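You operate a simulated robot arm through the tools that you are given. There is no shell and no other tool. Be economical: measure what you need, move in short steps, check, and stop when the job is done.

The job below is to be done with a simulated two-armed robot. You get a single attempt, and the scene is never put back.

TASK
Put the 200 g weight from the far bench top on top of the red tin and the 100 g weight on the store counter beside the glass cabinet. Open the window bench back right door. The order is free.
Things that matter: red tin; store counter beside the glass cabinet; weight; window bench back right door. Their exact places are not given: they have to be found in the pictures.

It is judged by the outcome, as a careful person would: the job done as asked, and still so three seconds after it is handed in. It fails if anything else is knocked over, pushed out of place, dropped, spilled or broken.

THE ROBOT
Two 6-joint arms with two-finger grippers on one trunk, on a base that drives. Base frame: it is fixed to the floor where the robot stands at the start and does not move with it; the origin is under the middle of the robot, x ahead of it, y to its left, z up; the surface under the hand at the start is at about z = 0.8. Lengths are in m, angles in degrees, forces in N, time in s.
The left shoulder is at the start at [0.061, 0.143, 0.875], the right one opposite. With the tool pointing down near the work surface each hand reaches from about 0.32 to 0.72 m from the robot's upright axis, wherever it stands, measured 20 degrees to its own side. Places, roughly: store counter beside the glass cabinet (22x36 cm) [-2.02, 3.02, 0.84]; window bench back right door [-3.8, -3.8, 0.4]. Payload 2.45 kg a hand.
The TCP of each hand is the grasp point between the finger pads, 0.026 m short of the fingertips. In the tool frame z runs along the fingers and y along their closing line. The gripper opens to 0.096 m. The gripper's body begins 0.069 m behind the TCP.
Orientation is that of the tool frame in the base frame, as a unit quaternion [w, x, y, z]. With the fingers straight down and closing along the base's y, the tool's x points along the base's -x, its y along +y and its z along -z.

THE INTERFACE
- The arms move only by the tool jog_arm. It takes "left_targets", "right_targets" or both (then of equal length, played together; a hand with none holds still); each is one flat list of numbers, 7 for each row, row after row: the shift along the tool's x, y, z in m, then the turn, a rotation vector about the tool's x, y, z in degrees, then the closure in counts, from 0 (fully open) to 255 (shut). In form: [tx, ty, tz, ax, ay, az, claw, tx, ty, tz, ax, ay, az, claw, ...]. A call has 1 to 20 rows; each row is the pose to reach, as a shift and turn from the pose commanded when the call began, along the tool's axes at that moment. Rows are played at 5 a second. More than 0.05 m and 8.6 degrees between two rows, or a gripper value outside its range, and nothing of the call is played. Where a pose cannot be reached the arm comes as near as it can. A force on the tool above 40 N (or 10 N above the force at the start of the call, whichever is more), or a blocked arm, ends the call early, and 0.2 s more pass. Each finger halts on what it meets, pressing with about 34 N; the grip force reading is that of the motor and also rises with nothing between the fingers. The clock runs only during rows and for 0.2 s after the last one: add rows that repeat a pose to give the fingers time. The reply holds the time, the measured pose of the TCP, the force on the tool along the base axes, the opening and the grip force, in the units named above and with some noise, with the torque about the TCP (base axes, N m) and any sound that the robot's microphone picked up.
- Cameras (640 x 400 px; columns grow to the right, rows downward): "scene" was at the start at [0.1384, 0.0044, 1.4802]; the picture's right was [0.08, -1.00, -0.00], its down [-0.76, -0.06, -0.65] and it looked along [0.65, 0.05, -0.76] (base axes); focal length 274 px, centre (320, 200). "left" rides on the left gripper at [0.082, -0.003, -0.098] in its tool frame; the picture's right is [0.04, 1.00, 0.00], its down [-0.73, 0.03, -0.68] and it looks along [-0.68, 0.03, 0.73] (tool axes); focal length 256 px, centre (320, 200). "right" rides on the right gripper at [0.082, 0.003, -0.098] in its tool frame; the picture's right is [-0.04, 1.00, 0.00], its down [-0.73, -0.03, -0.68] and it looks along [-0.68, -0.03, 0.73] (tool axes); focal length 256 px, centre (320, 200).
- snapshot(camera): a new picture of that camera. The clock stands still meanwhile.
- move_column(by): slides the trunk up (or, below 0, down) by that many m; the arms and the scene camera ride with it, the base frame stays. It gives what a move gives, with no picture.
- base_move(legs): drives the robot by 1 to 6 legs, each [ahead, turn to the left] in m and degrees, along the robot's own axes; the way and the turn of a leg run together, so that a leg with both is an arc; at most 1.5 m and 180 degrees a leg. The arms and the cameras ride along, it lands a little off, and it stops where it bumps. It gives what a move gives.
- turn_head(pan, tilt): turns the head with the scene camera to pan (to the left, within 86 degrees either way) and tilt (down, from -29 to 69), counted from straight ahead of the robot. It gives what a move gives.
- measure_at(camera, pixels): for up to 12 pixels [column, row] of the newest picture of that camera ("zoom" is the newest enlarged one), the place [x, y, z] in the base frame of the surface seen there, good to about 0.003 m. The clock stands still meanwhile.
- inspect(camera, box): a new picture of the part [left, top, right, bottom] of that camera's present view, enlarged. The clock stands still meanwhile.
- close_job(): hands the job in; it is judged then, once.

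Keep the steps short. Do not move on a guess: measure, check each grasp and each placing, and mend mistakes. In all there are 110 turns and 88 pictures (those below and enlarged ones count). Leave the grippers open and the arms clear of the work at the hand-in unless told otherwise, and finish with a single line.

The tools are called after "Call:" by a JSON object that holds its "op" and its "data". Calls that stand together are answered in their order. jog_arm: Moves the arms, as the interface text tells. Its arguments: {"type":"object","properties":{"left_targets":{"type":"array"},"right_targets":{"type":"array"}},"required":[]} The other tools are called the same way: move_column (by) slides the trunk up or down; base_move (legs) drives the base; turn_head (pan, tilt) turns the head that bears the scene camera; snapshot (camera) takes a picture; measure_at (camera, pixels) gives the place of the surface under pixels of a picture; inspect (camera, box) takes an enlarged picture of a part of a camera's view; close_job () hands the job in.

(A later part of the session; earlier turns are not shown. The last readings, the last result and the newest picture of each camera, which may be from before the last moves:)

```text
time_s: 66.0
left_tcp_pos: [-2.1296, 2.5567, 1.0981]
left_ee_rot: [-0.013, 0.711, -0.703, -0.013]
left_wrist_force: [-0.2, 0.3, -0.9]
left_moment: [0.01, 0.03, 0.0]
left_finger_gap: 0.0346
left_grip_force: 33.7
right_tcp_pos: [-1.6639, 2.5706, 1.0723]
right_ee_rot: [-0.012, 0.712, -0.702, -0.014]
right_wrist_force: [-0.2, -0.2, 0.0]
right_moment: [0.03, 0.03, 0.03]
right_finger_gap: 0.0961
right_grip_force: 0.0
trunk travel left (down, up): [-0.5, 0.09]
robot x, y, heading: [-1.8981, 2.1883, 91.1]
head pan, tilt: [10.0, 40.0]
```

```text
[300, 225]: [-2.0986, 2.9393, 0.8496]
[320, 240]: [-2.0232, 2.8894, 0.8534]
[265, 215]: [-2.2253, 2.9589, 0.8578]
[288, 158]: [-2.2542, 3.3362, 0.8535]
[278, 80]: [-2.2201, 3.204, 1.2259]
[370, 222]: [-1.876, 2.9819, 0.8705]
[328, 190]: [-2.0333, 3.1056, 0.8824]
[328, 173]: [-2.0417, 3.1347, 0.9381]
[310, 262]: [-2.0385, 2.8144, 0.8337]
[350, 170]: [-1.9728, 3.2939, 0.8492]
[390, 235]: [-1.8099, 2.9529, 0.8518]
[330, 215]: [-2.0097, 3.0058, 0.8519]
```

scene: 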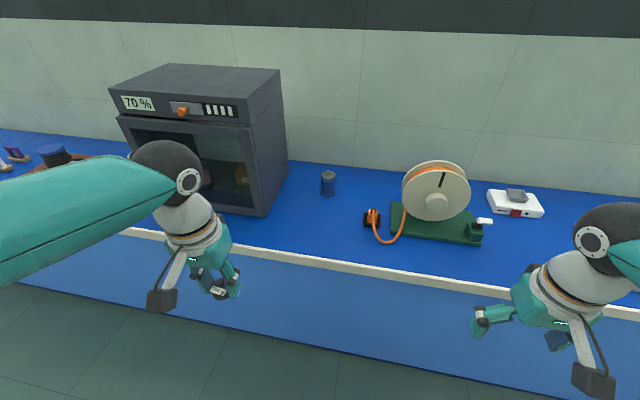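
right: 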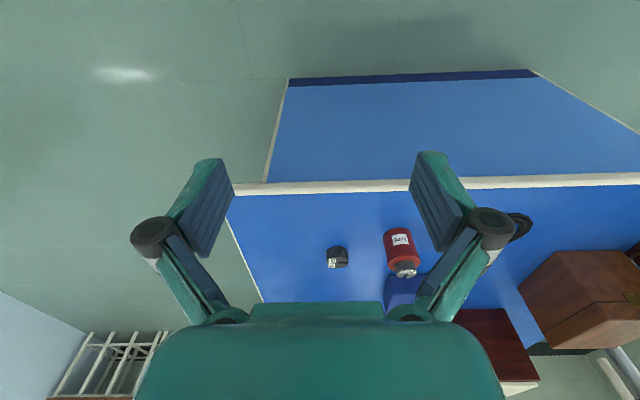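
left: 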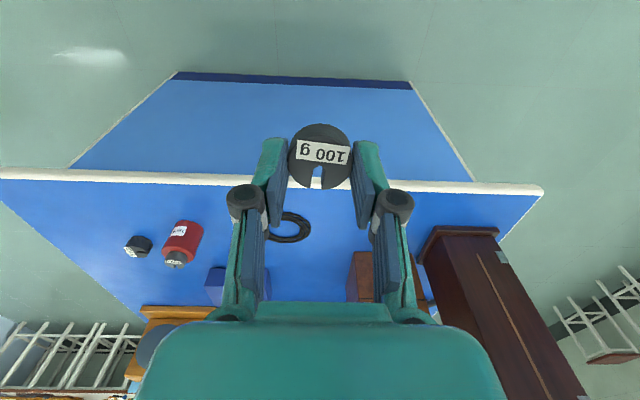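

Counter top z≈0.85; free spot around (-2.02,2.96), between cabinet side (x≈-2.22) and reel lug (x≈-1.88), in front of the can. Driving ahead 0.24 m, hands high.

Call:
{"op": "base_move", "data": {"legs": [[0.24, 0]]}}

Call:
{"op": "turn_head", "data": {"pan": 15, "tilt": 50}}

Call:
{"op": "snapshot", "data": {"camera": "scene"}}

Call:
{"op": "snapshot", "data": {"camera": "left"}}

```text
time_s: 67.8
left_tcp_pos: [-2.1337, 2.7963, 1.0966]
left_ee_rot: [-0.013, 0.71, -0.704, -0.012]
left_wrist_force: [0.5, -0.2, -0.2]
left_moment: [-0.07, -0.02, -0.01]
left_finger_gap: 0.0347
left_grip_force: 33.7
right_tcp_pos: [-1.6669, 2.8107, 1.0719]
right_ee_rot: [-0.012, 0.711, -0.703, -0.012]
right_wrist_force: [0.2, 0.5, -0.5]
right_moment: [-0.05, 0.02, 0.0]
right_finger_gap: 0.096
right_grip_force: 0.0
trunk travel left (down, up): [-0.5, 0.09]
robot x, y, heading: [-1.9027, 2.4296, 91.1]
head pan, tilt: [10.0, 40.0]
```

```text
time_s: 68.5
left_tcp_pos: [-2.1328, 2.7955, 1.0973]
left_ee_rot: [-0.012, 0.711, -0.703, -0.013]
left_wrist_force: [0.4, -0.2, -1.9]
left_moment: [0.01, 0.01, -0.02]
left_finger_gap: 0.0349
left_grip_force: 33.7
right_tcp_pos: [-1.6666, 2.8097, 1.0732]
right_ee_rot: [-0.013, 0.712, -0.702, -0.013]
right_wrist_force: [0.3, 0.1, -1.3]
right_moment: [0.06, 0.01, 0.02]
right_finger_gap: 0.096
right_grip_force: 0.1
trunk travel left (down, up): [-0.5, 0.09]
robot x, y, heading: [-1.9035, 2.424, 91.1]
head pan, tilt: [15.0, 50.0]
```

```text
56 pictures are left
```

scene: 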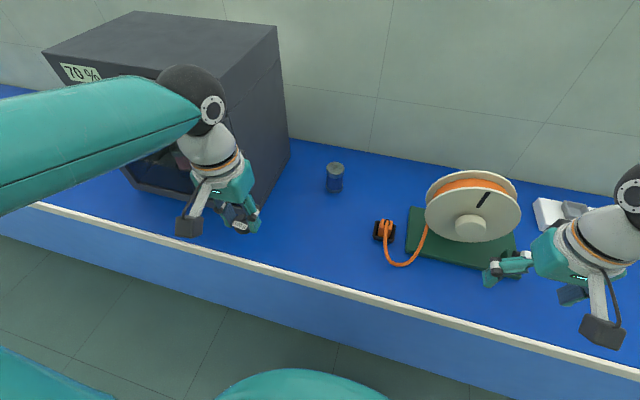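

```text
55 pictures are left
```

left: 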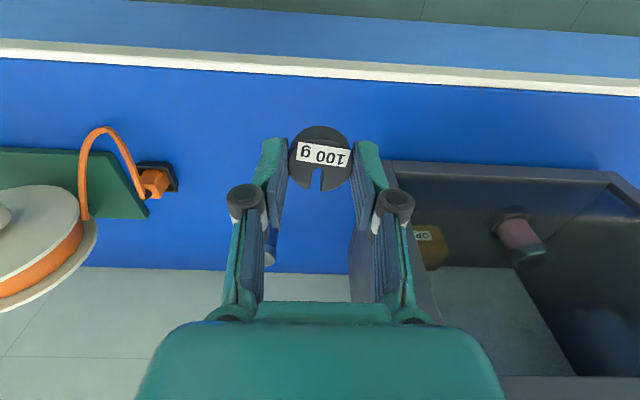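

The left forearm runs sideways in front of the cabinet, so I'll measure it against the cabinet before going lower.

Call:
{"op": "measure_at", "data": {"camera": "scene", "pixels": [[20, 140], [100, 120], [190, 85], [200, 150], [235, 185], [250, 205], [288, 155], [335, 190], [380, 230], [400, 265], [300, 200], [320, 240]]}}

```text
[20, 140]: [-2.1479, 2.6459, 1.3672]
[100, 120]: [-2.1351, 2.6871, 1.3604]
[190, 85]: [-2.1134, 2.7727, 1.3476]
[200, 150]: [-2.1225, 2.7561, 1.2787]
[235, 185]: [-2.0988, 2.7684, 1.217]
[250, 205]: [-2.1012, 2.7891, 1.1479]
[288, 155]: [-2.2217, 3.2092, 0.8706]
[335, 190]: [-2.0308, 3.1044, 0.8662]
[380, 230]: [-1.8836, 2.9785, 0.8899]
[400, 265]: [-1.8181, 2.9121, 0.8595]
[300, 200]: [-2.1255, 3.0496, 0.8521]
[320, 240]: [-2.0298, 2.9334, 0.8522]
```

The forearm actually runs straight forward at x≈-2.14, clear of the cabinet. I'll straighten the 2° tilt, move across to (-2.02,2.96), then down to z≈0.96.

Call:
{"op": "jog_arm", "data": {"left_targets": [-0.03, -0.023, 0.001, 0, 1, 0, 255, -0.064, -0.046, 0.002, 0, 2, 0, 255, -0.097, -0.07, 0.003, 0, 2, 0, 255, -0.13, -0.093, 0.005, 0, 2, 0, 255, -0.162, -0.116, 0.006, 0, 2, 0, 255, -0.16, -0.116, 0.046, 0, 2, 0, 255, -0.158, -0.116, 0.096, 0, 2, 0, 255, -0.157, -0.116, 0.146, 0, 2, 0, 255, -0.157, -0.116, 0.146, 0, 2, 0, 255]}}

Call:
{"op": "snapshot", "data": {"camera": "left"}}

Call:
{"op": "snapshot", "data": {"camera": "scene"}}

```text
time_s: 70.5
left_tcp_pos: [-2.0198, 2.9595, 0.958]
left_ee_rot: [-0.001, 0.711, -0.703, 0.0]
left_wrist_force: [0.2, 0.7, -0.4]
left_moment: [-0.02, 0.0, -0.01]
left_finger_gap: 0.035
left_grip_force: 34.1
right_tcp_pos: [-1.6675, 2.8115, 1.0722]
right_ee_rot: [-0.012, 0.711, -0.703, -0.014]
right_wrist_force: [0.5, -0.2, 0.2]
right_moment: [0.03, 0.01, 0.02]
right_finger_gap: 0.096
right_grip_force: 0.1
trunk travel left (down, up): [-0.5, 0.09]
robot x, y, heading: [-1.9025, 2.4278, 91.1]
head pan, tilt: [15.0, 50.0]
```

```text
54 pictures are left
```

left: 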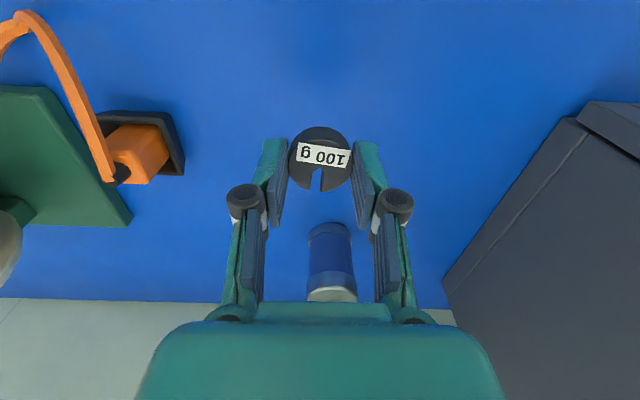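

```text
53 pictures are left
```

scene: 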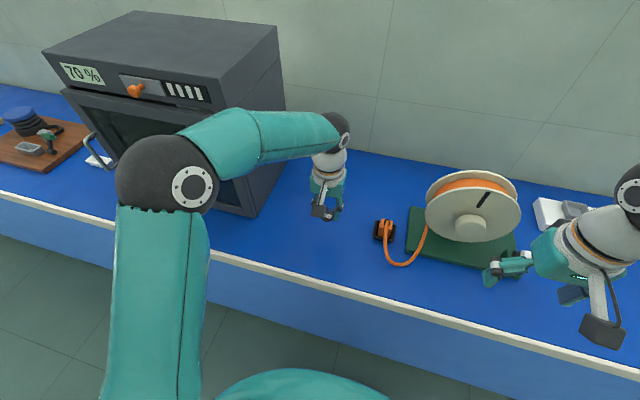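

Checking clearance of the can, the cabinet, the forearm and the counter height here.

Call:
{"op": "measure_at", "data": {"camera": "left", "pixels": [[330, 228], [330, 260], [320, 295], [250, 105], [380, 105], [320, 205], [445, 285]]}}

Call:
{"op": "measure_at", "data": {"camera": "scene", "pixels": [[240, 130], [300, 140], [335, 120], [225, 165], [245, 200], [270, 80]]}}

```text
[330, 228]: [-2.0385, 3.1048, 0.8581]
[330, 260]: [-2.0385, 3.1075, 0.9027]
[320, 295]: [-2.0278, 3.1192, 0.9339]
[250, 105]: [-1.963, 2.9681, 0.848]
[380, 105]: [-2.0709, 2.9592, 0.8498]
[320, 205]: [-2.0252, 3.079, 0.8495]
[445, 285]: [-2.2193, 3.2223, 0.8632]
```

```text
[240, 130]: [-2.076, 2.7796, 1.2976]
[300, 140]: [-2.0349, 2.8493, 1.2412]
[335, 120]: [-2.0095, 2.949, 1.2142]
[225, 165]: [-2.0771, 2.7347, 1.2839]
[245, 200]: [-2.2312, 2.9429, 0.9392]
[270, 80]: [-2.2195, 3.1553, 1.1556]
```

Clear everywhere; counter top 0.849, so contact is expected at TCP z≈0.881. Lowering in decreasing steps.

Call:
{"op": "jog_arm", "data": {"left_targets": [0, 0, 0.04, 0, 0, 0, 255, 0, 0, 0.065, 0, 0, 0, 255, 0, 0, 0.072, 0, 0, 0, 255, 0, 0, 0.0745, 0, 0, 0, 255, 0, 0, 0.076, 0, 0, 0, 255, 0, 0, 0.076, 0, 0, 0, 255]}}

```text
time_s: 71.9
left_tcp_pos: [-2.0193, 2.9579, 0.8811]
left_ee_rot: [-0.001, 0.71, -0.704, -0.002]
left_wrist_force: [0.2, 0.0, -0.5]
left_moment: [-0.02, 0.04, -0.01]
left_finger_gap: 0.035
left_grip_force: 33.9
right_tcp_pos: [-1.6668, 2.8106, 1.0717]
right_ee_rot: [-0.013, 0.712, -0.702, -0.013]
right_wrist_force: [0.1, -0.2, -0.1]
right_moment: [0.0, 0.05, 0.0]
right_finger_gap: 0.0959
right_grip_force: 0.1
trunk travel left (down, up): [-0.5, 0.09]
robot x, y, heading: [-1.9024, 2.4301, 91.1]
head pan, tilt: [15.0, 50.0]
```

No contact yet; going down a further 3 mm in 1 mm rows.

Call:
{"op": "jog_arm", "data": {"left_targets": [0, 0, 0.001, 0, 0, 0, 255, 0, 0, 0.002, 0, 0, 0, 255, 0, 0, 0.002, 0, 0, 0, 255]}}

Call:
{"op": "inspect", "data": {"camera": "scene", "box": [290, 160, 370, 230]}}

```text
time_s: 72.7
left_tcp_pos: [-2.0197, 2.9589, 0.8806]
left_ee_rot: [-0.002, 0.711, -0.703, -0.002]
left_wrist_force: [-3.4, -1.2, 13.6]
left_moment: [-0.18, 0.1, -0.02]
left_finger_gap: 0.0345
left_grip_force: 33.8
right_tcp_pos: [-1.6667, 2.8085, 1.0728]
right_ee_rot: [-0.014, 0.711, -0.703, -0.014]
right_wrist_force: [0.3, -0.2, 0.0]
right_moment: [0.01, -0.03, 0.0]
right_finger_gap: 0.0958
right_grip_force: 0.2
trunk travel left (down, up): [-0.5, 0.09]
robot x, y, heading: [-1.9072, 2.4268, 91.1]
head pan, tilt: [15.0, 50.0]
```

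```text
5.71 times, centred on (330, 195) of scene
```

zoom: 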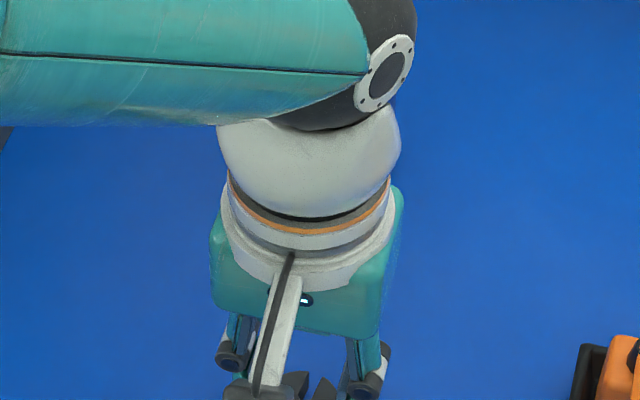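

Contact (13.6 N). Easing up 1 mm, opening, then rising straight.

Call:
{"op": "jog_arm", "data": {"left_targets": [0, 0, -0.001, 0, 0, 0, 255, 0, 0, -0.001, 0, 0, 0, 170, 0, 0, -0.001, 0, 0, 0, 80, 0, 0, -0.001, 0, 0, 0, 0, 0, 0, -0.001, 0, 0, 0, 0, 0, 0, -0.001, 0, 0, 0, 0, 0, 0, -0.04, 0, 0, 0, 0, 0, 0, -0.085, 0, 0, 0, 0, 0, 0, -0.13, 0, 0, 0, 0, 0, 0, -0.175, 0, 0, 0, 0, 0, 0, -0.2, 0, 0, 0, 0, 0, 0, -0.2, 0, 0, 0, 0]}}

Call:
{"op": "snapshot", "data": {"camera": "left"}}

```text
time_s: 75.3
left_tcp_pos: [-2.0199, 2.9583, 1.0791]
left_ee_rot: [0.0, 0.711, -0.703, 0.0]
left_wrist_force: [-0.7, -0.4, -0.5]
left_moment: [0.0, 0.03, 0.02]
left_finger_gap: 0.0959
left_grip_force: 0.2
right_tcp_pos: [-1.6657, 2.8106, 1.0723]
right_ee_rot: [-0.012, 0.711, -0.703, -0.013]
right_wrist_force: [-0.2, -0.3, -0.1]
right_moment: [-0.01, 0.02, 0.02]
right_finger_gap: 0.0961
right_grip_force: 0.1
trunk travel left (down, up): [-0.5, 0.09]
robot x, y, heading: [-1.9044, 2.4284, 91.2]
head pan, tilt: [15.0, 50.0]
```

```text
51 pictures are left
```

left: 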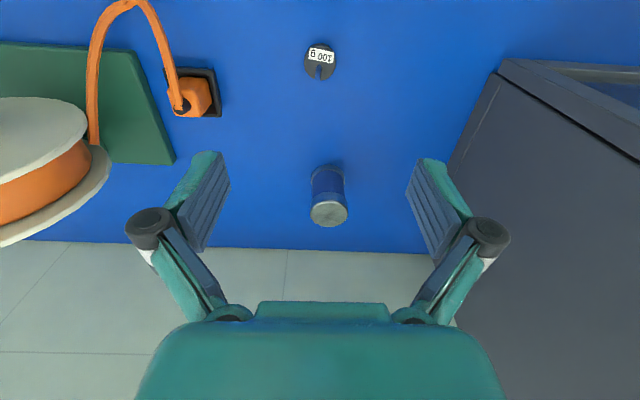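

The 100 g stands flat beside the cabinet. Retracting the left hand toward the robot, then backing off and turning toward the window bench.

Call:
{"op": "jog_arm", "data": {"left_targets": [0.04, 0.01, 0, 0, 0, 0, 0, 0.08, 0.03, 0, 0, 0, 0, 0, 0.12, 0.05, 0, 0, 0, 0, 0, 0.155, 0.07, 0, 0, 0, 0, 0, 0.19, 0.09, 0, 0, 0, 0, 0, 0.19, 0.09, 0, 0, 0, 0]}}

Call:
{"op": "base_move", "data": {"legs": [[-0.45, 0], [0, 90]]}}

Call:
{"op": "turn_head", "data": {"pan": 40, "tilt": 20}}

Call:
{"op": "snapshot", "data": {"camera": "scene"}}

Call:
{"op": "turn_head", "data": {"pan": 80, "tilt": 20}}

Call:
{"op": "snapshot", "data": {"camera": "scene"}}

```text
refused: targets must hold 7 numbers for each row
```

```text
time_s: 81.2
left_tcp_pos: [-2.435, 2.0611, 1.0783]
left_ee_rot: [-0.002, 0.984, -0.178, 0.0]
left_wrist_force: [-0.7, -0.1, -0.6]
left_moment: [0.02, -0.04, -0.01]
left_finger_gap: 0.096
left_grip_force: 0.2
right_tcp_pos: [-2.17, 2.3393, 1.0731]
right_ee_rot: [-0.003, 0.984, -0.176, -0.018]
right_wrist_force: [0.5, -0.8, -0.5]
right_moment: [0.03, -0.04, -0.02]
right_finger_gap: 0.0959
right_grip_force: 0.0
trunk travel left (down, up): [-0.5, 0.09]
robot x, y, heading: [-1.8801, 2.0284, 161.5]
head pan, tilt: [15.0, 50.0]
stopped in leg 2: the robot was blocked; the commanded pose is now the measured one
```

```text
time_s: 82.1
left_tcp_pos: [-2.4332, 2.0628, 1.0802]
left_ee_rot: [-0.002, 0.984, -0.177, -0.001]
left_wrist_force: [-0.2, 0.6, 1.3]
left_moment: [0.02, 0.03, 0.01]
left_finger_gap: 0.0958
left_grip_force: 0.0
right_tcp_pos: [-2.1697, 2.3393, 1.0729]
right_ee_rot: [-0.002, 0.984, -0.175, -0.019]
right_wrist_force: [0.5, 0.3, 0.2]
right_moment: [-0.01, -0.02, -0.04]
right_finger_gap: 0.0958
right_grip_force: 0.0
trunk travel left (down, up): [-0.5, 0.09]
robot x, y, heading: [-1.879, 2.0279, 161.7]
head pan, tilt: [40.0, 20.0]
```

```text
50 pictures are left
```

scene: 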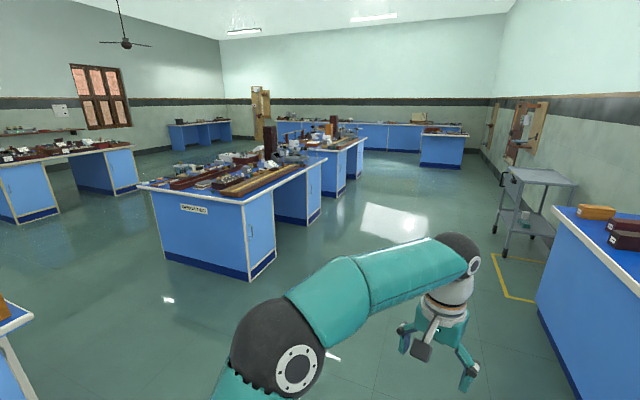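

```text
time_s: 83.2
left_tcp_pos: [-2.4333, 2.0642, 1.0798]
left_ee_rot: [-0.001, 0.984, -0.178, -0.001]
left_wrist_force: [0.0, 1.2, -0.2]
left_moment: [0.02, -0.01, 0.0]
left_finger_gap: 0.096
left_grip_force: 0.0
right_tcp_pos: [-2.1688, 2.3389, 1.0731]
right_ee_rot: [-0.004, 0.984, -0.177, -0.019]
right_wrist_force: [0.5, -0.8, -0.4]
right_moment: [0.02, 0.01, 0.02]
right_finger_gap: 0.0959
right_grip_force: 0.1
trunk travel left (down, up): [-0.5, 0.09]
robot x, y, heading: [-1.8774, 2.0275, 162.0]
head pan, tilt: [80.0, 20.0]
```

```text
49 pictures are left
```

scene: 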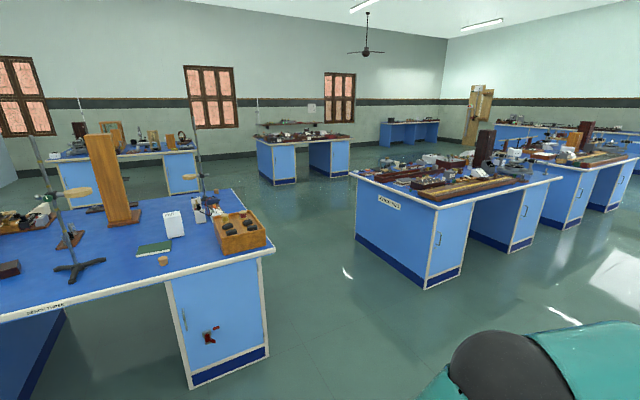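

My jog row was malformed, so it wasn't played; the base still backed off without touching the counter, but the turn was blocked at 161.5°. I'll measure the surrounding benches to see what's close, and check the weight.

Call:
{"op": "measure_at", "data": {"camera": "scene", "pixels": [[272, 252], [0, 318], [190, 388], [268, 355], [60, 300], [430, 285], [470, 260], [355, 175], [280, 180], [350, 170], [560, 235], [10, 370]]}}

Call:
{"op": "turn_head", "data": {"pan": -75, "tilt": 30}}

Call:
{"op": "snapshot", "data": {"camera": "scene"}}

Call:
{"op": "turn_head", "data": {"pan": 86, "tilt": 60}}

Call:
{"op": "snapshot", "data": {"camera": "scene"}}

```text
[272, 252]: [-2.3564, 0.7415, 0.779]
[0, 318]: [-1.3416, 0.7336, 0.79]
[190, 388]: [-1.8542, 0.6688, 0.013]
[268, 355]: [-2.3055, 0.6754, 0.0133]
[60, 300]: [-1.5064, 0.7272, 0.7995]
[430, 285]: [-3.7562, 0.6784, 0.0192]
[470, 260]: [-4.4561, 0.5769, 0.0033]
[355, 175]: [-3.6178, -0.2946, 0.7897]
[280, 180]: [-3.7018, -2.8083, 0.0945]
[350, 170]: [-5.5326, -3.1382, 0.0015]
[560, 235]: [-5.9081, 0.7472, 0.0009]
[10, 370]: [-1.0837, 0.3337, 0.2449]
```

```text
time_s: 85.6
left_tcp_pos: [-2.4342, 2.0645, 1.0802]
left_ee_rot: [-0.001, 0.984, -0.178, -0.001]
left_wrist_force: [-0.6, -1.2, 0.3]
left_moment: [-0.02, 0.02, 0.02]
left_finger_gap: 0.0959
left_grip_force: 0.0
right_tcp_pos: [-2.168, 2.3394, 1.0734]
right_ee_rot: [-0.003, 0.984, -0.176, -0.019]
right_wrist_force: [-0.4, 0.7, 0.2]
right_moment: [-0.01, 0.01, 0.03]
right_finger_gap: 0.0962
right_grip_force: 0.1
trunk travel left (down, up): [-0.5, 0.09]
robot x, y, heading: [-1.88, 2.023, 161.7]
head pan, tilt: [-75.0, 30.0]
```

```text
48 pictures are left
```

scene: 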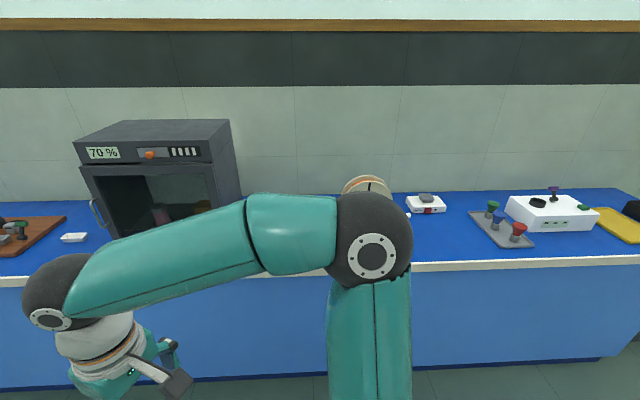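

```text
time_s: 88.1
left_tcp_pos: [-2.4336, 2.0642, 1.0819]
left_ee_rot: [-0.001, 0.984, -0.178, -0.001]
left_wrist_force: [-0.7, 0.4, 0.5]
left_moment: [0.01, -0.02, 0.0]
left_finger_gap: 0.0962
left_grip_force: 0.0
right_tcp_pos: [-2.1695, 2.3388, 1.0737]
right_ee_rot: [-0.003, 0.984, -0.177, -0.019]
right_wrist_force: [-0.1, 0.4, 0.3]
right_moment: [0.0, 0.03, -0.02]
right_finger_gap: 0.0961
right_grip_force: 0.0
trunk travel left (down, up): [-0.5, 0.09]
robot x, y, heading: [-1.8765, 2.027, 161.8]
head pan, tilt: [85.9, 60.0]
```

```text
47 pictures are left
```

scene: 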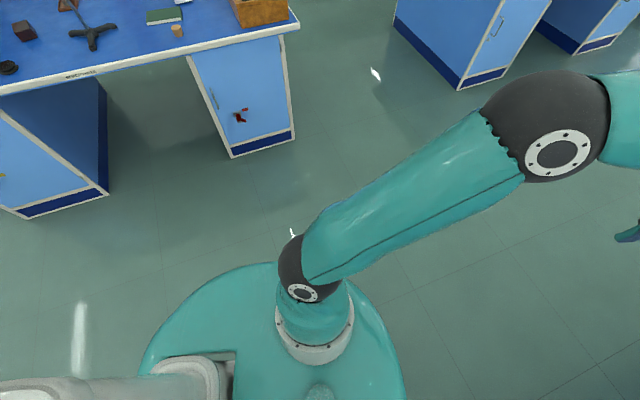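

Nothing is near the robot here (benches are >1.2 m away), so that block seems to be a slip of the drive. I'll retract the left hand with proper rows, then drive to the gap between benches at x≈-3.0, facing the windows.

Call:
{"op": "jog_arm", "data": {"left_targets": [0.04, 0.01, 0, 0, 0, 0, 0, 0.08, 0.03, 0, 0, 0, 0, 0, 0.12, 0.05, 0, 0, 0, 0, 0, 0.155, 0.07, 0, 0, 0, 0, 0, 0.18, 0.09, 0, 0, 0, 0, 0, 0.18, 0.09, 0, 0, 0, 0, 0]}}

Call:
{"op": "base_move", "data": {"legs": [[0, 34], [1.17, 0], [0, 74]]}}

Call:
{"op": "turn_head", "data": {"pan": 0, "tilt": 20}}

Call:
{"op": "snapshot", "data": {"camera": "scene"}}

```text
time_s: 89.5
left_tcp_pos: [-2.2968, 1.9167, 1.0792]
left_ee_rot: [-0.001, 0.984, -0.177, -0.001]
left_wrist_force: [0.7, -0.2, -0.1]
left_moment: [-0.04, 0.01, 0.03]
left_finger_gap: 0.0959
left_grip_force: 0.2
right_tcp_pos: [-2.17, 2.34, 1.0735]
right_ee_rot: [-0.003, 0.984, -0.177, -0.018]
right_wrist_force: [-0.8, -0.4, -0.7]
right_moment: [-0.01, -0.01, 0.04]
right_finger_gap: 0.0961
right_grip_force: 0.1
trunk travel left (down, up): [-0.5, 0.09]
robot x, y, heading: [-1.88, 2.0269, 161.4]
head pan, tilt: [85.9, 60.0]
```

```text
time_s: 101.0
left_tcp_pos: [-2.7782, 1.3393, 1.0811]
left_ee_rot: [-0.002, 0.728, 0.685, -0.003]
left_wrist_force: [0.4, -0.3, -0.8]
left_moment: [-0.01, 0.06, 0.02]
left_finger_gap: 0.0962
left_grip_force: 0.0
right_tcp_pos: [-3.2197, 1.34, 1.0746]
right_ee_rot: [0.012, 0.727, 0.686, -0.014]
right_wrist_force: [0.8, 0.5, 0.0]
right_moment: [0.0, 0.07, -0.02]
right_finger_gap: 0.0959
right_grip_force: 0.1
trunk travel left (down, up): [-0.5, 0.09]
robot x, y, heading: [-3.049, 1.7096, -91.9]
head pan, tilt: [85.9, 60.0]
stopped in leg 3: the robot was blocked; the commanded pose is now the measured one
```

```text
time_s: 102.6
left_tcp_pos: [-2.7817, 1.3389, 1.0807]
left_ee_rot: [0.0, 0.729, 0.685, -0.001]
left_wrist_force: [0.1, -0.4, 0.8]
left_moment: [0.01, 0.01, 0.03]
left_finger_gap: 0.0957
left_grip_force: 0.1
right_tcp_pos: [-3.2221, 1.3395, 1.0742]
right_ee_rot: [0.013, 0.728, 0.685, -0.015]
right_wrist_force: [-0.1, -1.0, 0.2]
right_moment: [0.03, -0.01, -0.02]
right_finger_gap: 0.0961
right_grip_force: 0.0
trunk travel left (down, up): [-0.5, 0.09]
robot x, y, heading: [-3.0474, 1.7115, -92.3]
head pan, tilt: [0.0, 20.0]
```

```text
46 pictures are left
```

scene: 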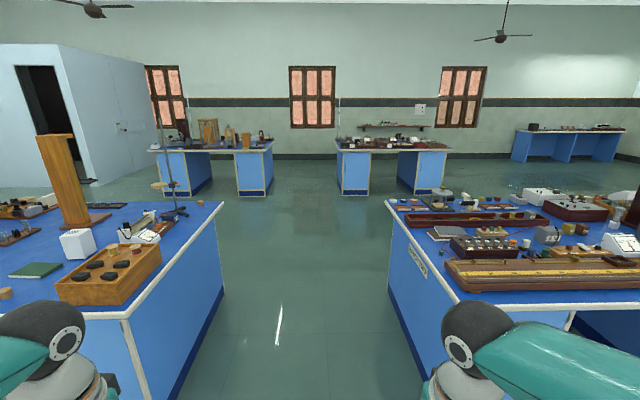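

Good view down the gap. Measuring the two far benches and the gap.

Call:
{"op": "measure_at", "data": {"camera": "scene", "pixels": [[345, 192], [340, 148], [447, 150], [415, 192], [440, 190], [270, 150], [155, 150], [125, 318], [225, 205], [462, 305], [387, 205], [300, 155]]}}

Call:
{"op": "inspect", "data": {"camera": "scene", "box": [140, 90, 460, 210]}}

```text
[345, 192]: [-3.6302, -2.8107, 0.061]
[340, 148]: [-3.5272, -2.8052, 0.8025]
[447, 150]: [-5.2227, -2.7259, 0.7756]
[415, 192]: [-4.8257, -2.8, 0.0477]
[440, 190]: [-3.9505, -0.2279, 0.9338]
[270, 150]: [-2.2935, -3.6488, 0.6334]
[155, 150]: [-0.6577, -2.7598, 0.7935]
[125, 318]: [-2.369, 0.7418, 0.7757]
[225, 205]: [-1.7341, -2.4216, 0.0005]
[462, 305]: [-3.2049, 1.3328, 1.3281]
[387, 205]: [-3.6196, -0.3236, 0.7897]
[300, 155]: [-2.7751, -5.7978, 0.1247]
```

```text
2.00 times, centred on (300, 150) of scene
```

zoom: 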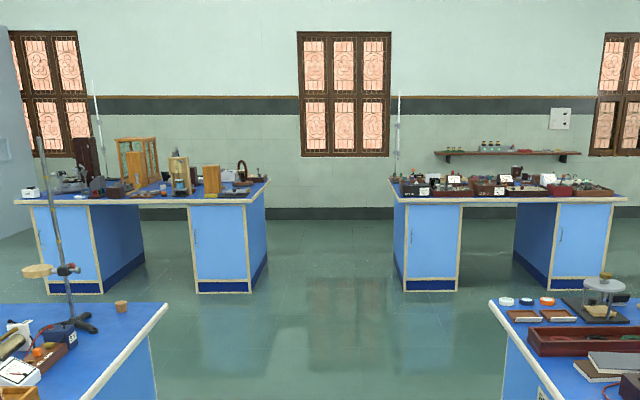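

The window bench spans x≈-3.53…-5.22, front at y≈-2.8; its back doors face the windows (wall y≈-5.8), so I'll drive round its +x end. First 3 m straight.

Call:
{"op": "base_move", "data": {"legs": [[0, 4], [1.5, 0], [1.5, 0]]}}

Call:
{"op": "snapshot", "data": {"camera": "scene"}}

```text
time_s: 117.8
left_tcp_pos: [-2.6182, -1.6478, 1.0804]
left_ee_rot: [0.0, 0.7, 0.714, -0.002]
left_wrist_force: [-1.1, -0.2, -0.5]
left_moment: [0.03, -0.01, -0.02]
left_finger_gap: 0.0959
left_grip_force: 0.0
right_tcp_pos: [-3.0581, -1.6834, 1.0738]
right_ee_rot: [0.013, 0.7, 0.714, -0.012]
right_wrist_force: [0.2, -0.7, 0.8]
right_moment: [0.0, -0.03, 0.03]
right_finger_gap: 0.0963
right_grip_force: 0.1
trunk travel left (down, up): [-0.5, 0.09]
robot x, y, heading: [-2.9186, -1.3, -87.1]
head pan, tilt: [0.0, 20.0]
```

```text
44 pictures are left
```

scene: 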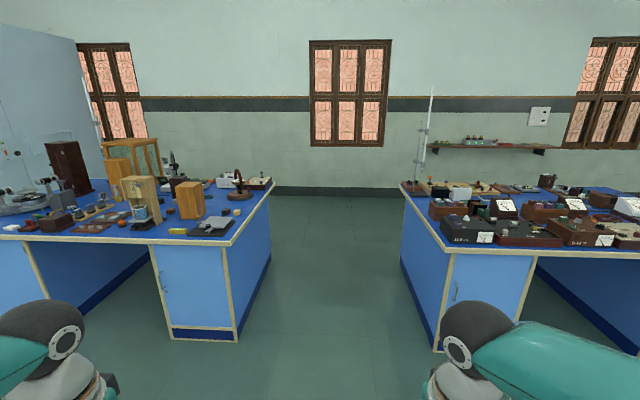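

The gap is clear, centred at x≈-2.91. Driving through to y≈-4.75.

Call:
{"op": "base_move", "data": {"legs": [[0, -3], [1.5, 0], [1.5, 0], [0.45, 0]]}}

Call:
{"op": "turn_head", "data": {"pan": -80, "tilt": 25}}

Call:
{"op": "snapshot", "data": {"camera": "scene"}}

```text
time_s: 135.3
left_tcp_pos: [-2.6528, -5.1119, 1.0816]
left_ee_rot: [0.0, 0.722, 0.691, -0.001]
left_wrist_force: [-1.9, -0.1, 0.5]
left_moment: [0.03, 0.02, 0.02]
left_finger_gap: 0.0963
left_grip_force: 0.2
right_tcp_pos: [-3.0928, -5.1201, 1.0738]
right_ee_rot: [0.013, 0.721, 0.692, -0.013]
right_wrist_force: [0.4, -0.4, 0.7]
right_moment: [0.02, 0.0, -0.01]
right_finger_gap: 0.0961
right_grip_force: 0.0
trunk travel left (down, up): [-0.5, 0.09]
robot x, y, heading: [-2.9285, -4.7491, -90.5]
head pan, tilt: [0.0, 20.0]
```

```text
time_s: 136.8
left_tcp_pos: [-2.652, -5.1118, 1.0811]
left_ee_rot: [0.0, 0.722, 0.691, -0.001]
left_wrist_force: [-0.1, -0.6, -0.5]
left_moment: [0.0, 0.0, 0.0]
left_finger_gap: 0.0959
left_grip_force: 0.0
right_tcp_pos: [-3.0944, -5.1199, 1.0752]
right_ee_rot: [0.013, 0.721, 0.693, -0.014]
right_wrist_force: [-0.1, -0.2, -0.1]
right_moment: [0.01, 0.02, 0.0]
right_finger_gap: 0.0959
right_grip_force: 0.0
trunk travel left (down, up): [-0.5, 0.09]
robot x, y, heading: [-2.9328, -4.7496, -90.8]
head pan, tilt: [-80.0, 25.0]
```

```text
43 pictures are left
```

scene: 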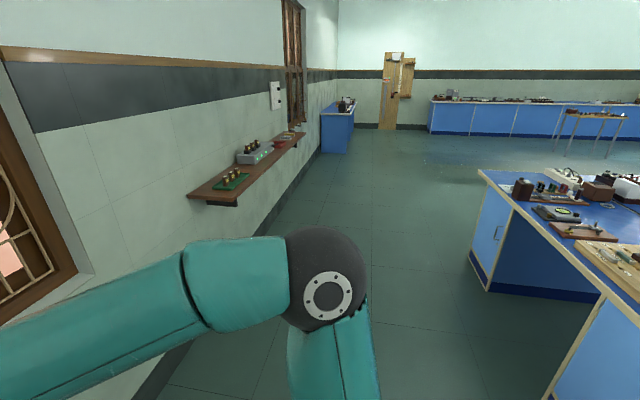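

Space behind the bench is ~1.9 m wide. Turning right 90° to face along the bench's back, then looking at the doors.

Call:
{"op": "base_move", "data": {"legs": [[0, -90]]}}

Call:
{"op": "turn_head", "data": {"pan": -35, "tilt": 35}}

Call:
{"op": "snapshot", "data": {"camera": "scene"}}

```text
time_s: 140.9
left_tcp_pos: [-3.266, -5.0645, 1.0812]
left_ee_rot: [0.0, 0.999, 0.037, -0.001]
left_wrist_force: [0.4, -0.2, 1.1]
left_moment: [-0.02, -0.04, 0.01]
left_finger_gap: 0.096
left_grip_force: 0.1
right_tcp_pos: [-3.3261, -4.6287, 1.0751]
right_ee_rot: [0.003, 0.999, 0.039, -0.018]
right_wrist_force: [0.4, 0.9, 0.0]
right_moment: [-0.05, 0.04, 0.01]
right_finger_gap: 0.0961
right_grip_force: 0.0
trunk travel left (down, up): [-0.5, 0.09]
robot x, y, heading: [-2.9315, -4.7922, -174.8]
head pan, tilt: [-80.0, 25.0]
stopped in leg 1: the robot was blocked; the commanded pose is now the measured one
```

```text
time_s: 142.1
left_tcp_pos: [-3.2652, -5.0665, 1.0824]
left_ee_rot: [-0.001, 0.999, 0.037, -0.001]
left_wrist_force: [-0.1, -0.2, -0.5]
left_moment: [0.03, 0.02, -0.01]
left_finger_gap: 0.0958
left_grip_force: 0.0
right_tcp_pos: [-3.3261, -4.6311, 1.0755]
right_ee_rot: [0.001, 0.999, 0.039, -0.019]
right_wrist_force: [-0.7, -0.5, 0.0]
right_moment: [0.0, 0.02, -0.01]
right_finger_gap: 0.0961
right_grip_force: 0.0
trunk travel left (down, up): [-0.5, 0.09]
robot x, y, heading: [-2.934, -4.7906, -174.5]
head pan, tilt: [-35.0, 35.0]
```

```text
42 pictures are left
```

scene: 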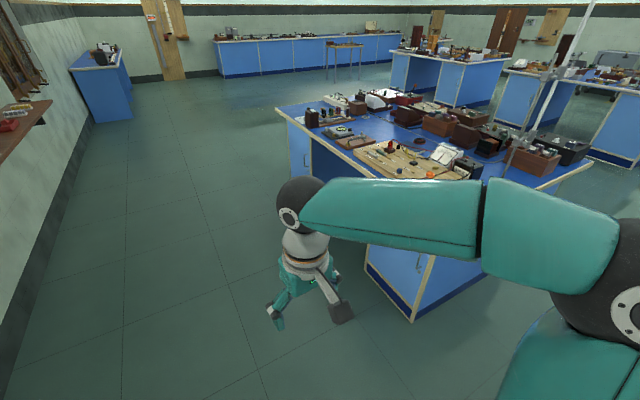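

The target door's pedestal is at (400,275). Inspecting and measuring it.

Call:
{"op": "inspect", "data": {"camera": "scene", "box": [340, 230, 460, 330]}}

Call:
{"op": "measure_at", "data": {"camera": "scene", "pixels": [[368, 262], [411, 318], [430, 262], [419, 265], [395, 260], [380, 280], [302, 160], [296, 150], [410, 322], [366, 250]]}}

```text
4.00 times, centred on (400, 280) of scene
```

zoom: 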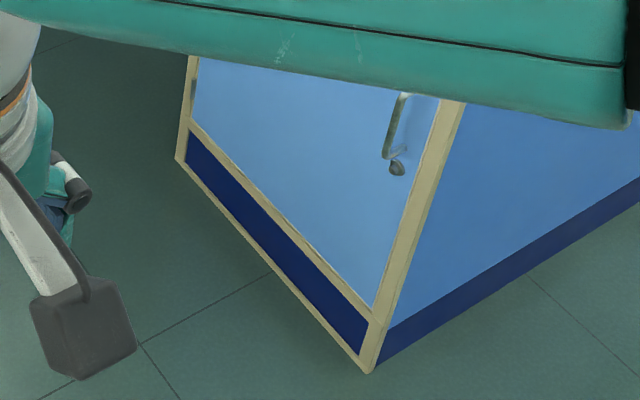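

```text
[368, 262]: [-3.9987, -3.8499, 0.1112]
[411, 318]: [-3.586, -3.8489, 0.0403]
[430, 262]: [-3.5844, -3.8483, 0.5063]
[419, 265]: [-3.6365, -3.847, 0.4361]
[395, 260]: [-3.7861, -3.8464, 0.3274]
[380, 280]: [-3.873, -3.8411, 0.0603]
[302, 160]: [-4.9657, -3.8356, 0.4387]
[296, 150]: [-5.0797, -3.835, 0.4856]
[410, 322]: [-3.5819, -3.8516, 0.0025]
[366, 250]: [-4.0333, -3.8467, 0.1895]
```

Door plane y≈-3.847, hinge side x≈-4.0, vertical handle at x≈-3.64, z≈0.45–0.55. I'll drive to about (-3.85,-4.68) and face the bench.

Call:
{"op": "base_move", "data": {"legs": [[0, -12.5], [0.93, 0], [0, -83]]}}

Call:
{"op": "turn_head", "data": {"pan": -10, "tilt": 50}}

Call:
{"op": "snapshot", "data": {"camera": "scene"}}

```text
time_s: 151.4
left_tcp_pos: [-4.1365, -4.3361, 1.0839]
left_ee_rot: [0.0, 0.735, -0.678, 0.0]
left_wrist_force: [0.9, -0.9, 0.0]
left_moment: [-0.04, 0.01, 0.02]
left_finger_gap: 0.0962
left_grip_force: 0.1
right_tcp_pos: [-3.7, -4.272, 1.076]
right_ee_rot: [-0.011, 0.737, -0.675, -0.015]
right_wrist_force: [0.5, 1.2, 0.6]
right_moment: [-0.02, 0.03, -0.02]
right_finger_gap: 0.0961
right_grip_force: 0.2
trunk travel left (down, up): [-0.5, 0.09]
robot x, y, heading: [-3.9018, -4.6765, 94.7]
head pan, tilt: [-35.0, 35.0]
stopped in leg 3: the robot was blocked; the commanded pose is now the measured one
```

```text
time_s: 152.3
left_tcp_pos: [-4.139, -4.3378, 1.0833]
left_ee_rot: [-0.001, 0.736, -0.677, -0.001]
left_wrist_force: [0.1, -0.4, -0.2]
left_moment: [0.0, 0.0, 0.0]
left_finger_gap: 0.0961
left_grip_force: 0.0
right_tcp_pos: [-3.7021, -4.2725, 1.0767]
right_ee_rot: [-0.012, 0.737, -0.676, -0.015]
right_wrist_force: [0.6, -0.2, -0.3]
right_moment: [0.04, -0.03, 0.0]
right_finger_gap: 0.0962
right_grip_force: 0.1
trunk travel left (down, up): [-0.5, 0.09]
robot x, y, heading: [-3.9006, -4.6792, 94.9]
head pan, tilt: [-10.0, 50.0]
```

```text
40 pictures are left
```

scene: 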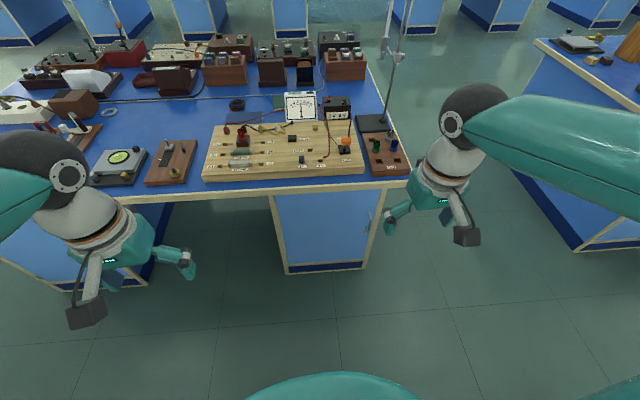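

Handle is around (370,222). Inspecting and measuring it and the bench's edge.

Call:
{"op": "inspect", "data": {"camera": "scene", "box": [260, 180, 400, 280]}}

Call:
{"op": "measure_at", "data": {"camera": "zoom", "pixels": [[500, 135], [497, 160], [493, 180], [505, 225], [490, 240], [480, 190], [90, 120], [140, 370], [470, 360], [550, 60], [300, 200], [560, 120]]}}

```text
4.00 times, centred on (330, 230) of scene
```

zoom: 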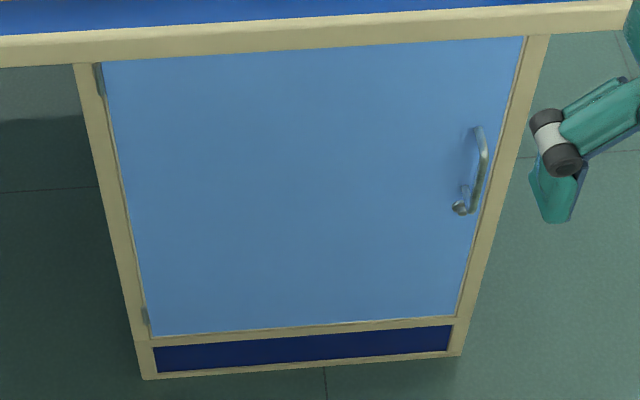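

```text
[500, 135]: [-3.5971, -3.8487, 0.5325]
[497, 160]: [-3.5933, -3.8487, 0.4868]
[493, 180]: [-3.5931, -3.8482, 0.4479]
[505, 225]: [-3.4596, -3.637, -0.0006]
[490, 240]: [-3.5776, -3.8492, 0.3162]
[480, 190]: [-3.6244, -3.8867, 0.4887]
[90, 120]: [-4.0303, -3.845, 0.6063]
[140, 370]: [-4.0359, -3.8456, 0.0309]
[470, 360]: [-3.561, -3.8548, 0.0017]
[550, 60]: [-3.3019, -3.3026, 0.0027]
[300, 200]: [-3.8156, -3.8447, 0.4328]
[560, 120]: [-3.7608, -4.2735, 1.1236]
```

Zooming in tightly on the handle.

Call:
{"op": "inspect", "data": {"camera": "scene", "box": [350, 205, 382, 238]}}

Call:
{"op": "measure_at", "data": {"camera": "scene", "pixels": [[365, 213], [366, 217], [366, 220], [365, 224], [364, 228], [363, 232], [361, 232]]}}

```text
12.12 times, centred on (366, 222) of scene
```

zoom: 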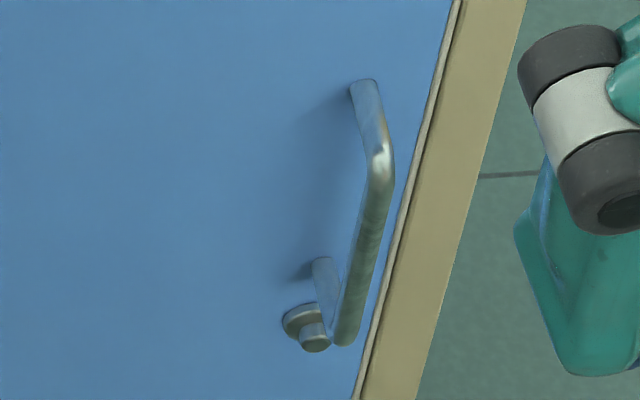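

```text
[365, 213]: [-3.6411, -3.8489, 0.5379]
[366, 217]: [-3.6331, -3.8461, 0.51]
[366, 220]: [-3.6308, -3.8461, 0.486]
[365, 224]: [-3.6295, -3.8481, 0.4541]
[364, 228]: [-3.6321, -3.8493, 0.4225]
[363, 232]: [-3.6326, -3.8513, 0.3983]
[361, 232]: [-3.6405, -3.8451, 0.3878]
```

Call:
{"op": "measure_at", "data": {"camera": "zoom", "pixels": [[365, 88], [372, 120], [379, 165], [374, 200], [366, 240], [358, 280], [348, 325], [322, 275], [314, 340], [295, 318], [380, 180]]}}

```text
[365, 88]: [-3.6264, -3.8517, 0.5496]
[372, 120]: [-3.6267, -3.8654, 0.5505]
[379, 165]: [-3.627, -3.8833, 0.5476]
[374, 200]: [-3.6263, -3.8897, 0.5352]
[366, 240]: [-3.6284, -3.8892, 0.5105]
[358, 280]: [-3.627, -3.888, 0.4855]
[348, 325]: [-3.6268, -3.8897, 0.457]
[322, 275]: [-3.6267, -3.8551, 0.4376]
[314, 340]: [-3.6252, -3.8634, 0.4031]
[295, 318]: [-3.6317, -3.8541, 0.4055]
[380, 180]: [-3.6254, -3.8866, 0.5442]
```

The bar is vertical at x=-3.627, y≈-3.885, z 0.45–0.55. I'll lower the trunk 0.45 so the right arm can point forward at that height.

Call:
{"op": "move_column", "data": {"by": -0.45}}

Call:
{"op": "snapshot", "data": {"camera": "scene"}}

```text
refused: -0.45 is not a number from -0.4 to 0.4
```

```text
37 pictures are left
```

scene: 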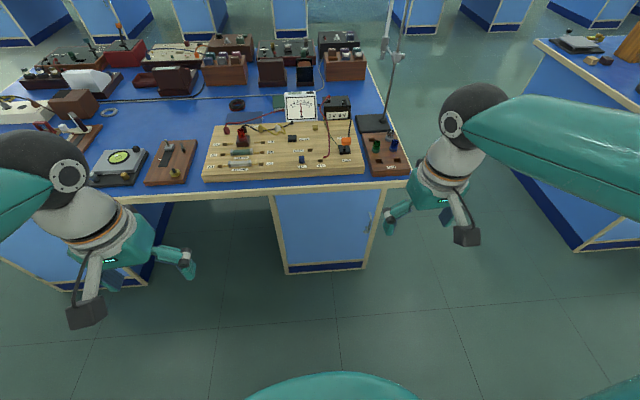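

Limit is 0.4 a call; lowering 0.40.

Call:
{"op": "move_column", "data": {"by": -0.4}}

Call:
{"op": "snapshot", "data": {"camera": "scene"}}

```text
time_s: 156.2
left_tcp_pos: [-4.1378, -4.3368, 0.6831]
left_ee_rot: [-0.002, 0.736, -0.677, 0.0]
left_wrist_force: [-0.1, -0.3, 0.9]
left_moment: [0.01, 0.03, -0.04]
left_finger_gap: 0.0961
left_grip_force: 0.1
right_tcp_pos: [-3.7017, -4.2731, 0.6764]
right_ee_rot: [-0.012, 0.737, -0.676, -0.015]
right_wrist_force: [0.7, 0.3, -0.2]
right_moment: [0.01, 0.03, 0.01]
right_finger_gap: 0.096
right_grip_force: 0.1
trunk travel left (down, up): [-0.1, 0.49]
robot x, y, heading: [-3.9016, -4.6776, 94.9]
head pan, tilt: [-10.0, 50.0]
```

```text
36 pictures are left
```

scene: 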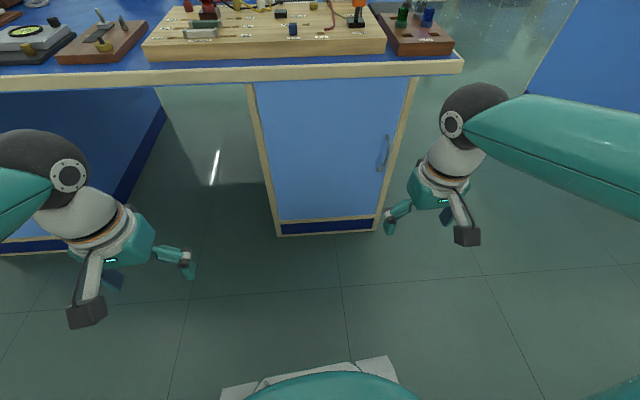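

Now pitching the right hand from down to forward in 11 rows while moving it to about (-3.70,-4.03,0.55), still 0.15 m short of the handle.

Call:
{"op": "jog_arm", "data": {"right_targets": [-0.0215, -0.002, 0.0124, 0, -8, 0, 0, -0.043, -0.004, 0.0247, 0, -16, 0, 0, -0.0645, -0.006, 0.037, 0, -24, 0, 0, -0.086, -0.008, 0.049, 0, -32, 0, 0, -0.108, -0.01, 0.062, 0, -40, 0, 0, -0.129, -0.012, 0.074, 0, -48, 0, 0, -0.151, -0.014, 0.087, 0, -56, 0, 0, -0.172, -0.016, 0.099, 0, -64, 0, 0, -0.194, -0.018, 0.111, 0, -72, 0, 0, -0.215, -0.02, 0.124, 0, -80, 0, 0, -0.237, -0.0214, 0.136, 0, -88, 0, 0, -0.237, -0.0214, 0.136, 0, -88, 0, 0, -0.237, -0.0214, 0.136, 0, -88, 0, 0]}}

Call:
{"op": "snapshot", "data": {"camera": "scene"}}

Call:
{"op": "snapshot", "data": {"camera": "right"}}

```text
time_s: 158.9
left_tcp_pos: [-4.1384, -4.3364, 0.6824]
left_ee_rot: [-0.002, 0.736, -0.677, 0.002]
left_wrist_force: [-0.3, -0.6, 0.2]
left_moment: [-0.01, 0.01, -0.01]
left_finger_gap: 0.0961
left_grip_force: 0.1
right_tcp_pos: [-3.8142, -4.0455, 0.6002]
right_ee_rot: [-0.491, 0.509, -0.507, -0.493]
right_wrist_force: [0.4, 0.1, -0.1]
right_moment: [0.0, 0.0, 0.05]
right_finger_gap: 0.0961
right_grip_force: 0.1
right hand out of reach, approached as far as the arm can: row 6, 7, 8, 9, 10, 11, 12, 13
trunk travel left (down, up): [-0.1, 0.49]
robot x, y, heading: [-3.9036, -4.6728, 94.7]
head pan, tilt: [-10.0, 50.0]
```

```text
35 pictures are left
```

scene: 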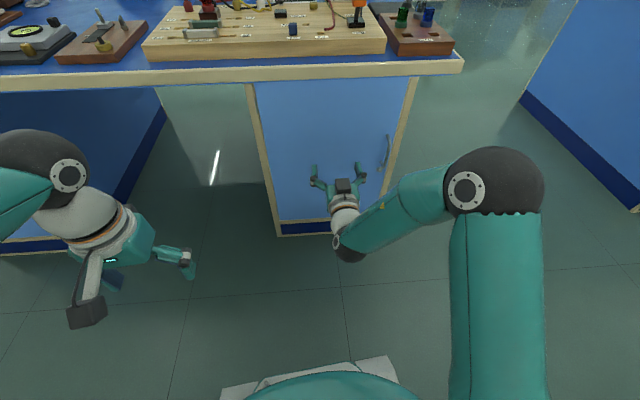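

```text
34 pictures are left
```

right: 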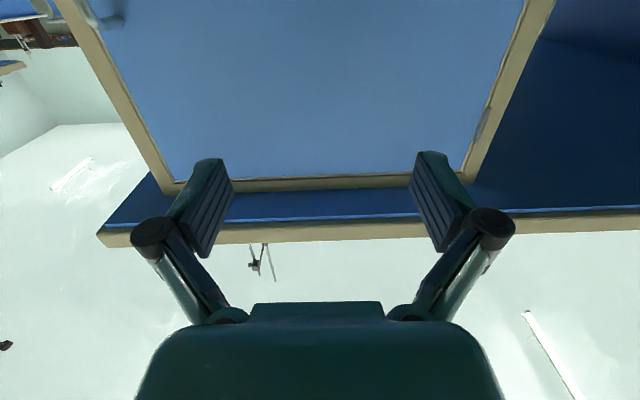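

The arm can't pitch fully horizontal there (rows beyond ~45° fail). A ~42° downward-forward pitch was reachable and suits the bar too. Pitching back 48°.

Call:
{"op": "jog_arm", "data": {"right_targets": [0, 0, 0, 0, 8, 0, 0, 0, 0, -0.01, 0, 16, 0, 0, 0, 0, -0.02, 0, 24, 0, 0, 0, 0, -0.03, 0, 32, 0, 0, 0, 0, -0.04, 0, 40, 0, 0, 0, 0, -0.05, 0, 48, 0, 0, 0, 0, -0.05, 0, 48, 0, 0, 0, 0, -0.05, 0, 48, 0, 0]}}

```text
time_s: 160.8
left_tcp_pos: [-4.1396, -4.3369, 0.6837]
left_ee_rot: [-0.001, 0.736, -0.677, 0.0]
left_wrist_force: [0.3, 0.2, 0.1]
left_moment: [0.03, 0.0, -0.03]
left_finger_gap: 0.0958
left_grip_force: 0.0
right_tcp_pos: [-3.8158, -4.096, 0.6004]
right_ee_rot: [-0.242, 0.665, -0.663, -0.243]
right_wrist_force: [-0.2, 0.3, -0.9]
right_moment: [0.04, 0.0, 0.03]
right_finger_gap: 0.0961
right_grip_force: 0.0
trunk travel left (down, up): [-0.1, 0.49]
robot x, y, heading: [-3.9034, -4.6741, 94.8]
head pan, tilt: [-10.0, 50.0]
```

Hand now points forward-down at 40° with fingers closing along x. Moving to the pre-grasp point (-3.627,-3.95,0.50): sideways first, then forward/down.

Call:
{"op": "jog_arm", "data": {"right_targets": [0, -0.045, 0, 0, 0, 0, 0, 0, -0.09, 0, 0, 0, 0, 0, 0, -0.135, 0, 0, 0, 0, 0, 0, -0.175, 0.01, 0, 0, 0, 0, -0.01, -0.189, 0.045, 0, 0, 0, 0, -0.02, -0.189, 0.085, 0, 0, 0, 0, -0.035, -0.189, 0.125, 0, 0, 0, 0, -0.047, -0.189, 0.17, 0, 0, 0, 0, -0.047, -0.189, 0.17, 0, 0, 0, 0]}}

Call:
{"op": "snapshot", "data": {"camera": "scene"}}

Call:
{"op": "snapshot", "data": {"camera": "right"}}

```text
time_s: 162.8
left_tcp_pos: [-4.1389, -4.3365, 0.6837]
left_ee_rot: [-0.001, 0.736, -0.677, 0.0]
left_wrist_force: [-0.7, 0.1, 0.4]
left_moment: [0.01, 0.03, 0.03]
left_finger_gap: 0.096
left_grip_force: 0.1
right_tcp_pos: [-3.6273, -3.9483, 0.5001]
right_ee_rot: [-0.242, 0.665, -0.663, -0.243]
right_wrist_force: [0.7, -0.1, -0.8]
right_moment: [0.03, 0.02, 0.0]
right_finger_gap: 0.0962
right_grip_force: 0.2
trunk travel left (down, up): [-0.1, 0.49]
robot x, y, heading: [-3.9029, -4.6752, 94.9]
head pan, tilt: [-10.0, 50.0]
```

```text
33 pictures are left
```

scene: 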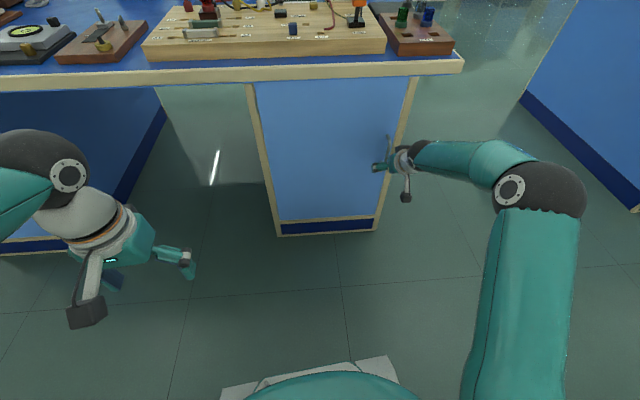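

```text
32 pictures are left
```

right: 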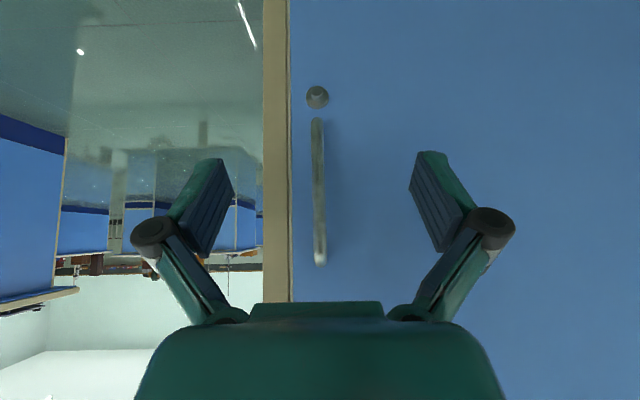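

The bar is centred between the fingers. Moving 0.062 m straight toward the door and closing.

Call:
{"op": "jog_arm", "data": {"right_targets": [-0.0229, 0, 0.0193, 0, 0, 0, 0, -0.038, 0, 0.032, 0, 0, 0, 0, -0.0473, 0, 0.04, 0, 0, 0, 0, -0.0473, 0, 0.04, 0, 0, 0, 0, -0.0473, 0, 0.04, 0, 0, 0, 130, -0.0473, 0, 0.04, 0, 0, 0, 255, -0.0473, 0, 0.04, 0, 0, 0, 255, -0.0473, 0, 0.04, 0, 0, 0, 255, -0.0473, 0, 0.04, 0, 0, 0, 255]}}

Call:
{"op": "snapshot", "data": {"camera": "right"}}

```text
time_s: 164.8
left_tcp_pos: [-4.138, -4.3356, 0.6833]
left_ee_rot: [-0.001, 0.736, -0.677, 0.001]
left_wrist_force: [-0.1, 0.7, 0.2]
left_moment: [0.0, 0.0, 0.01]
left_finger_gap: 0.096
left_grip_force: 0.2
right_tcp_pos: [-3.6256, -3.8886, 0.5009]
right_ee_rot: [-0.243, 0.664, -0.664, -0.242]
right_wrist_force: [17.6, -1.4, -0.9]
right_moment: [-0.13, -0.47, -0.12]
right_finger_gap: 0.0094
right_grip_force: 36.8
trunk travel left (down, up): [-0.1, 0.49]
robot x, y, heading: [-3.9027, -4.6779, 94.8]
head pan, tilt: [-10.0, 50.0]
```

```text
31 pictures are left
```

right: 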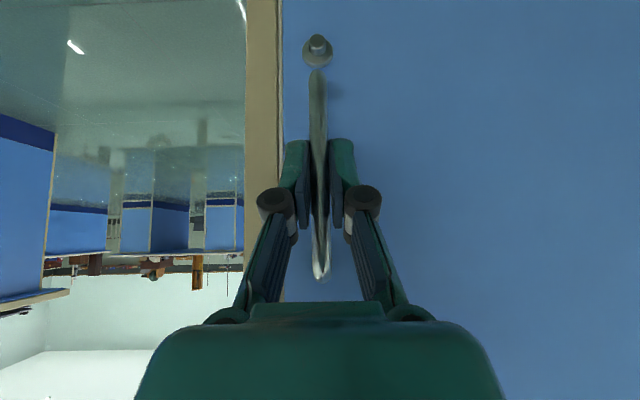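

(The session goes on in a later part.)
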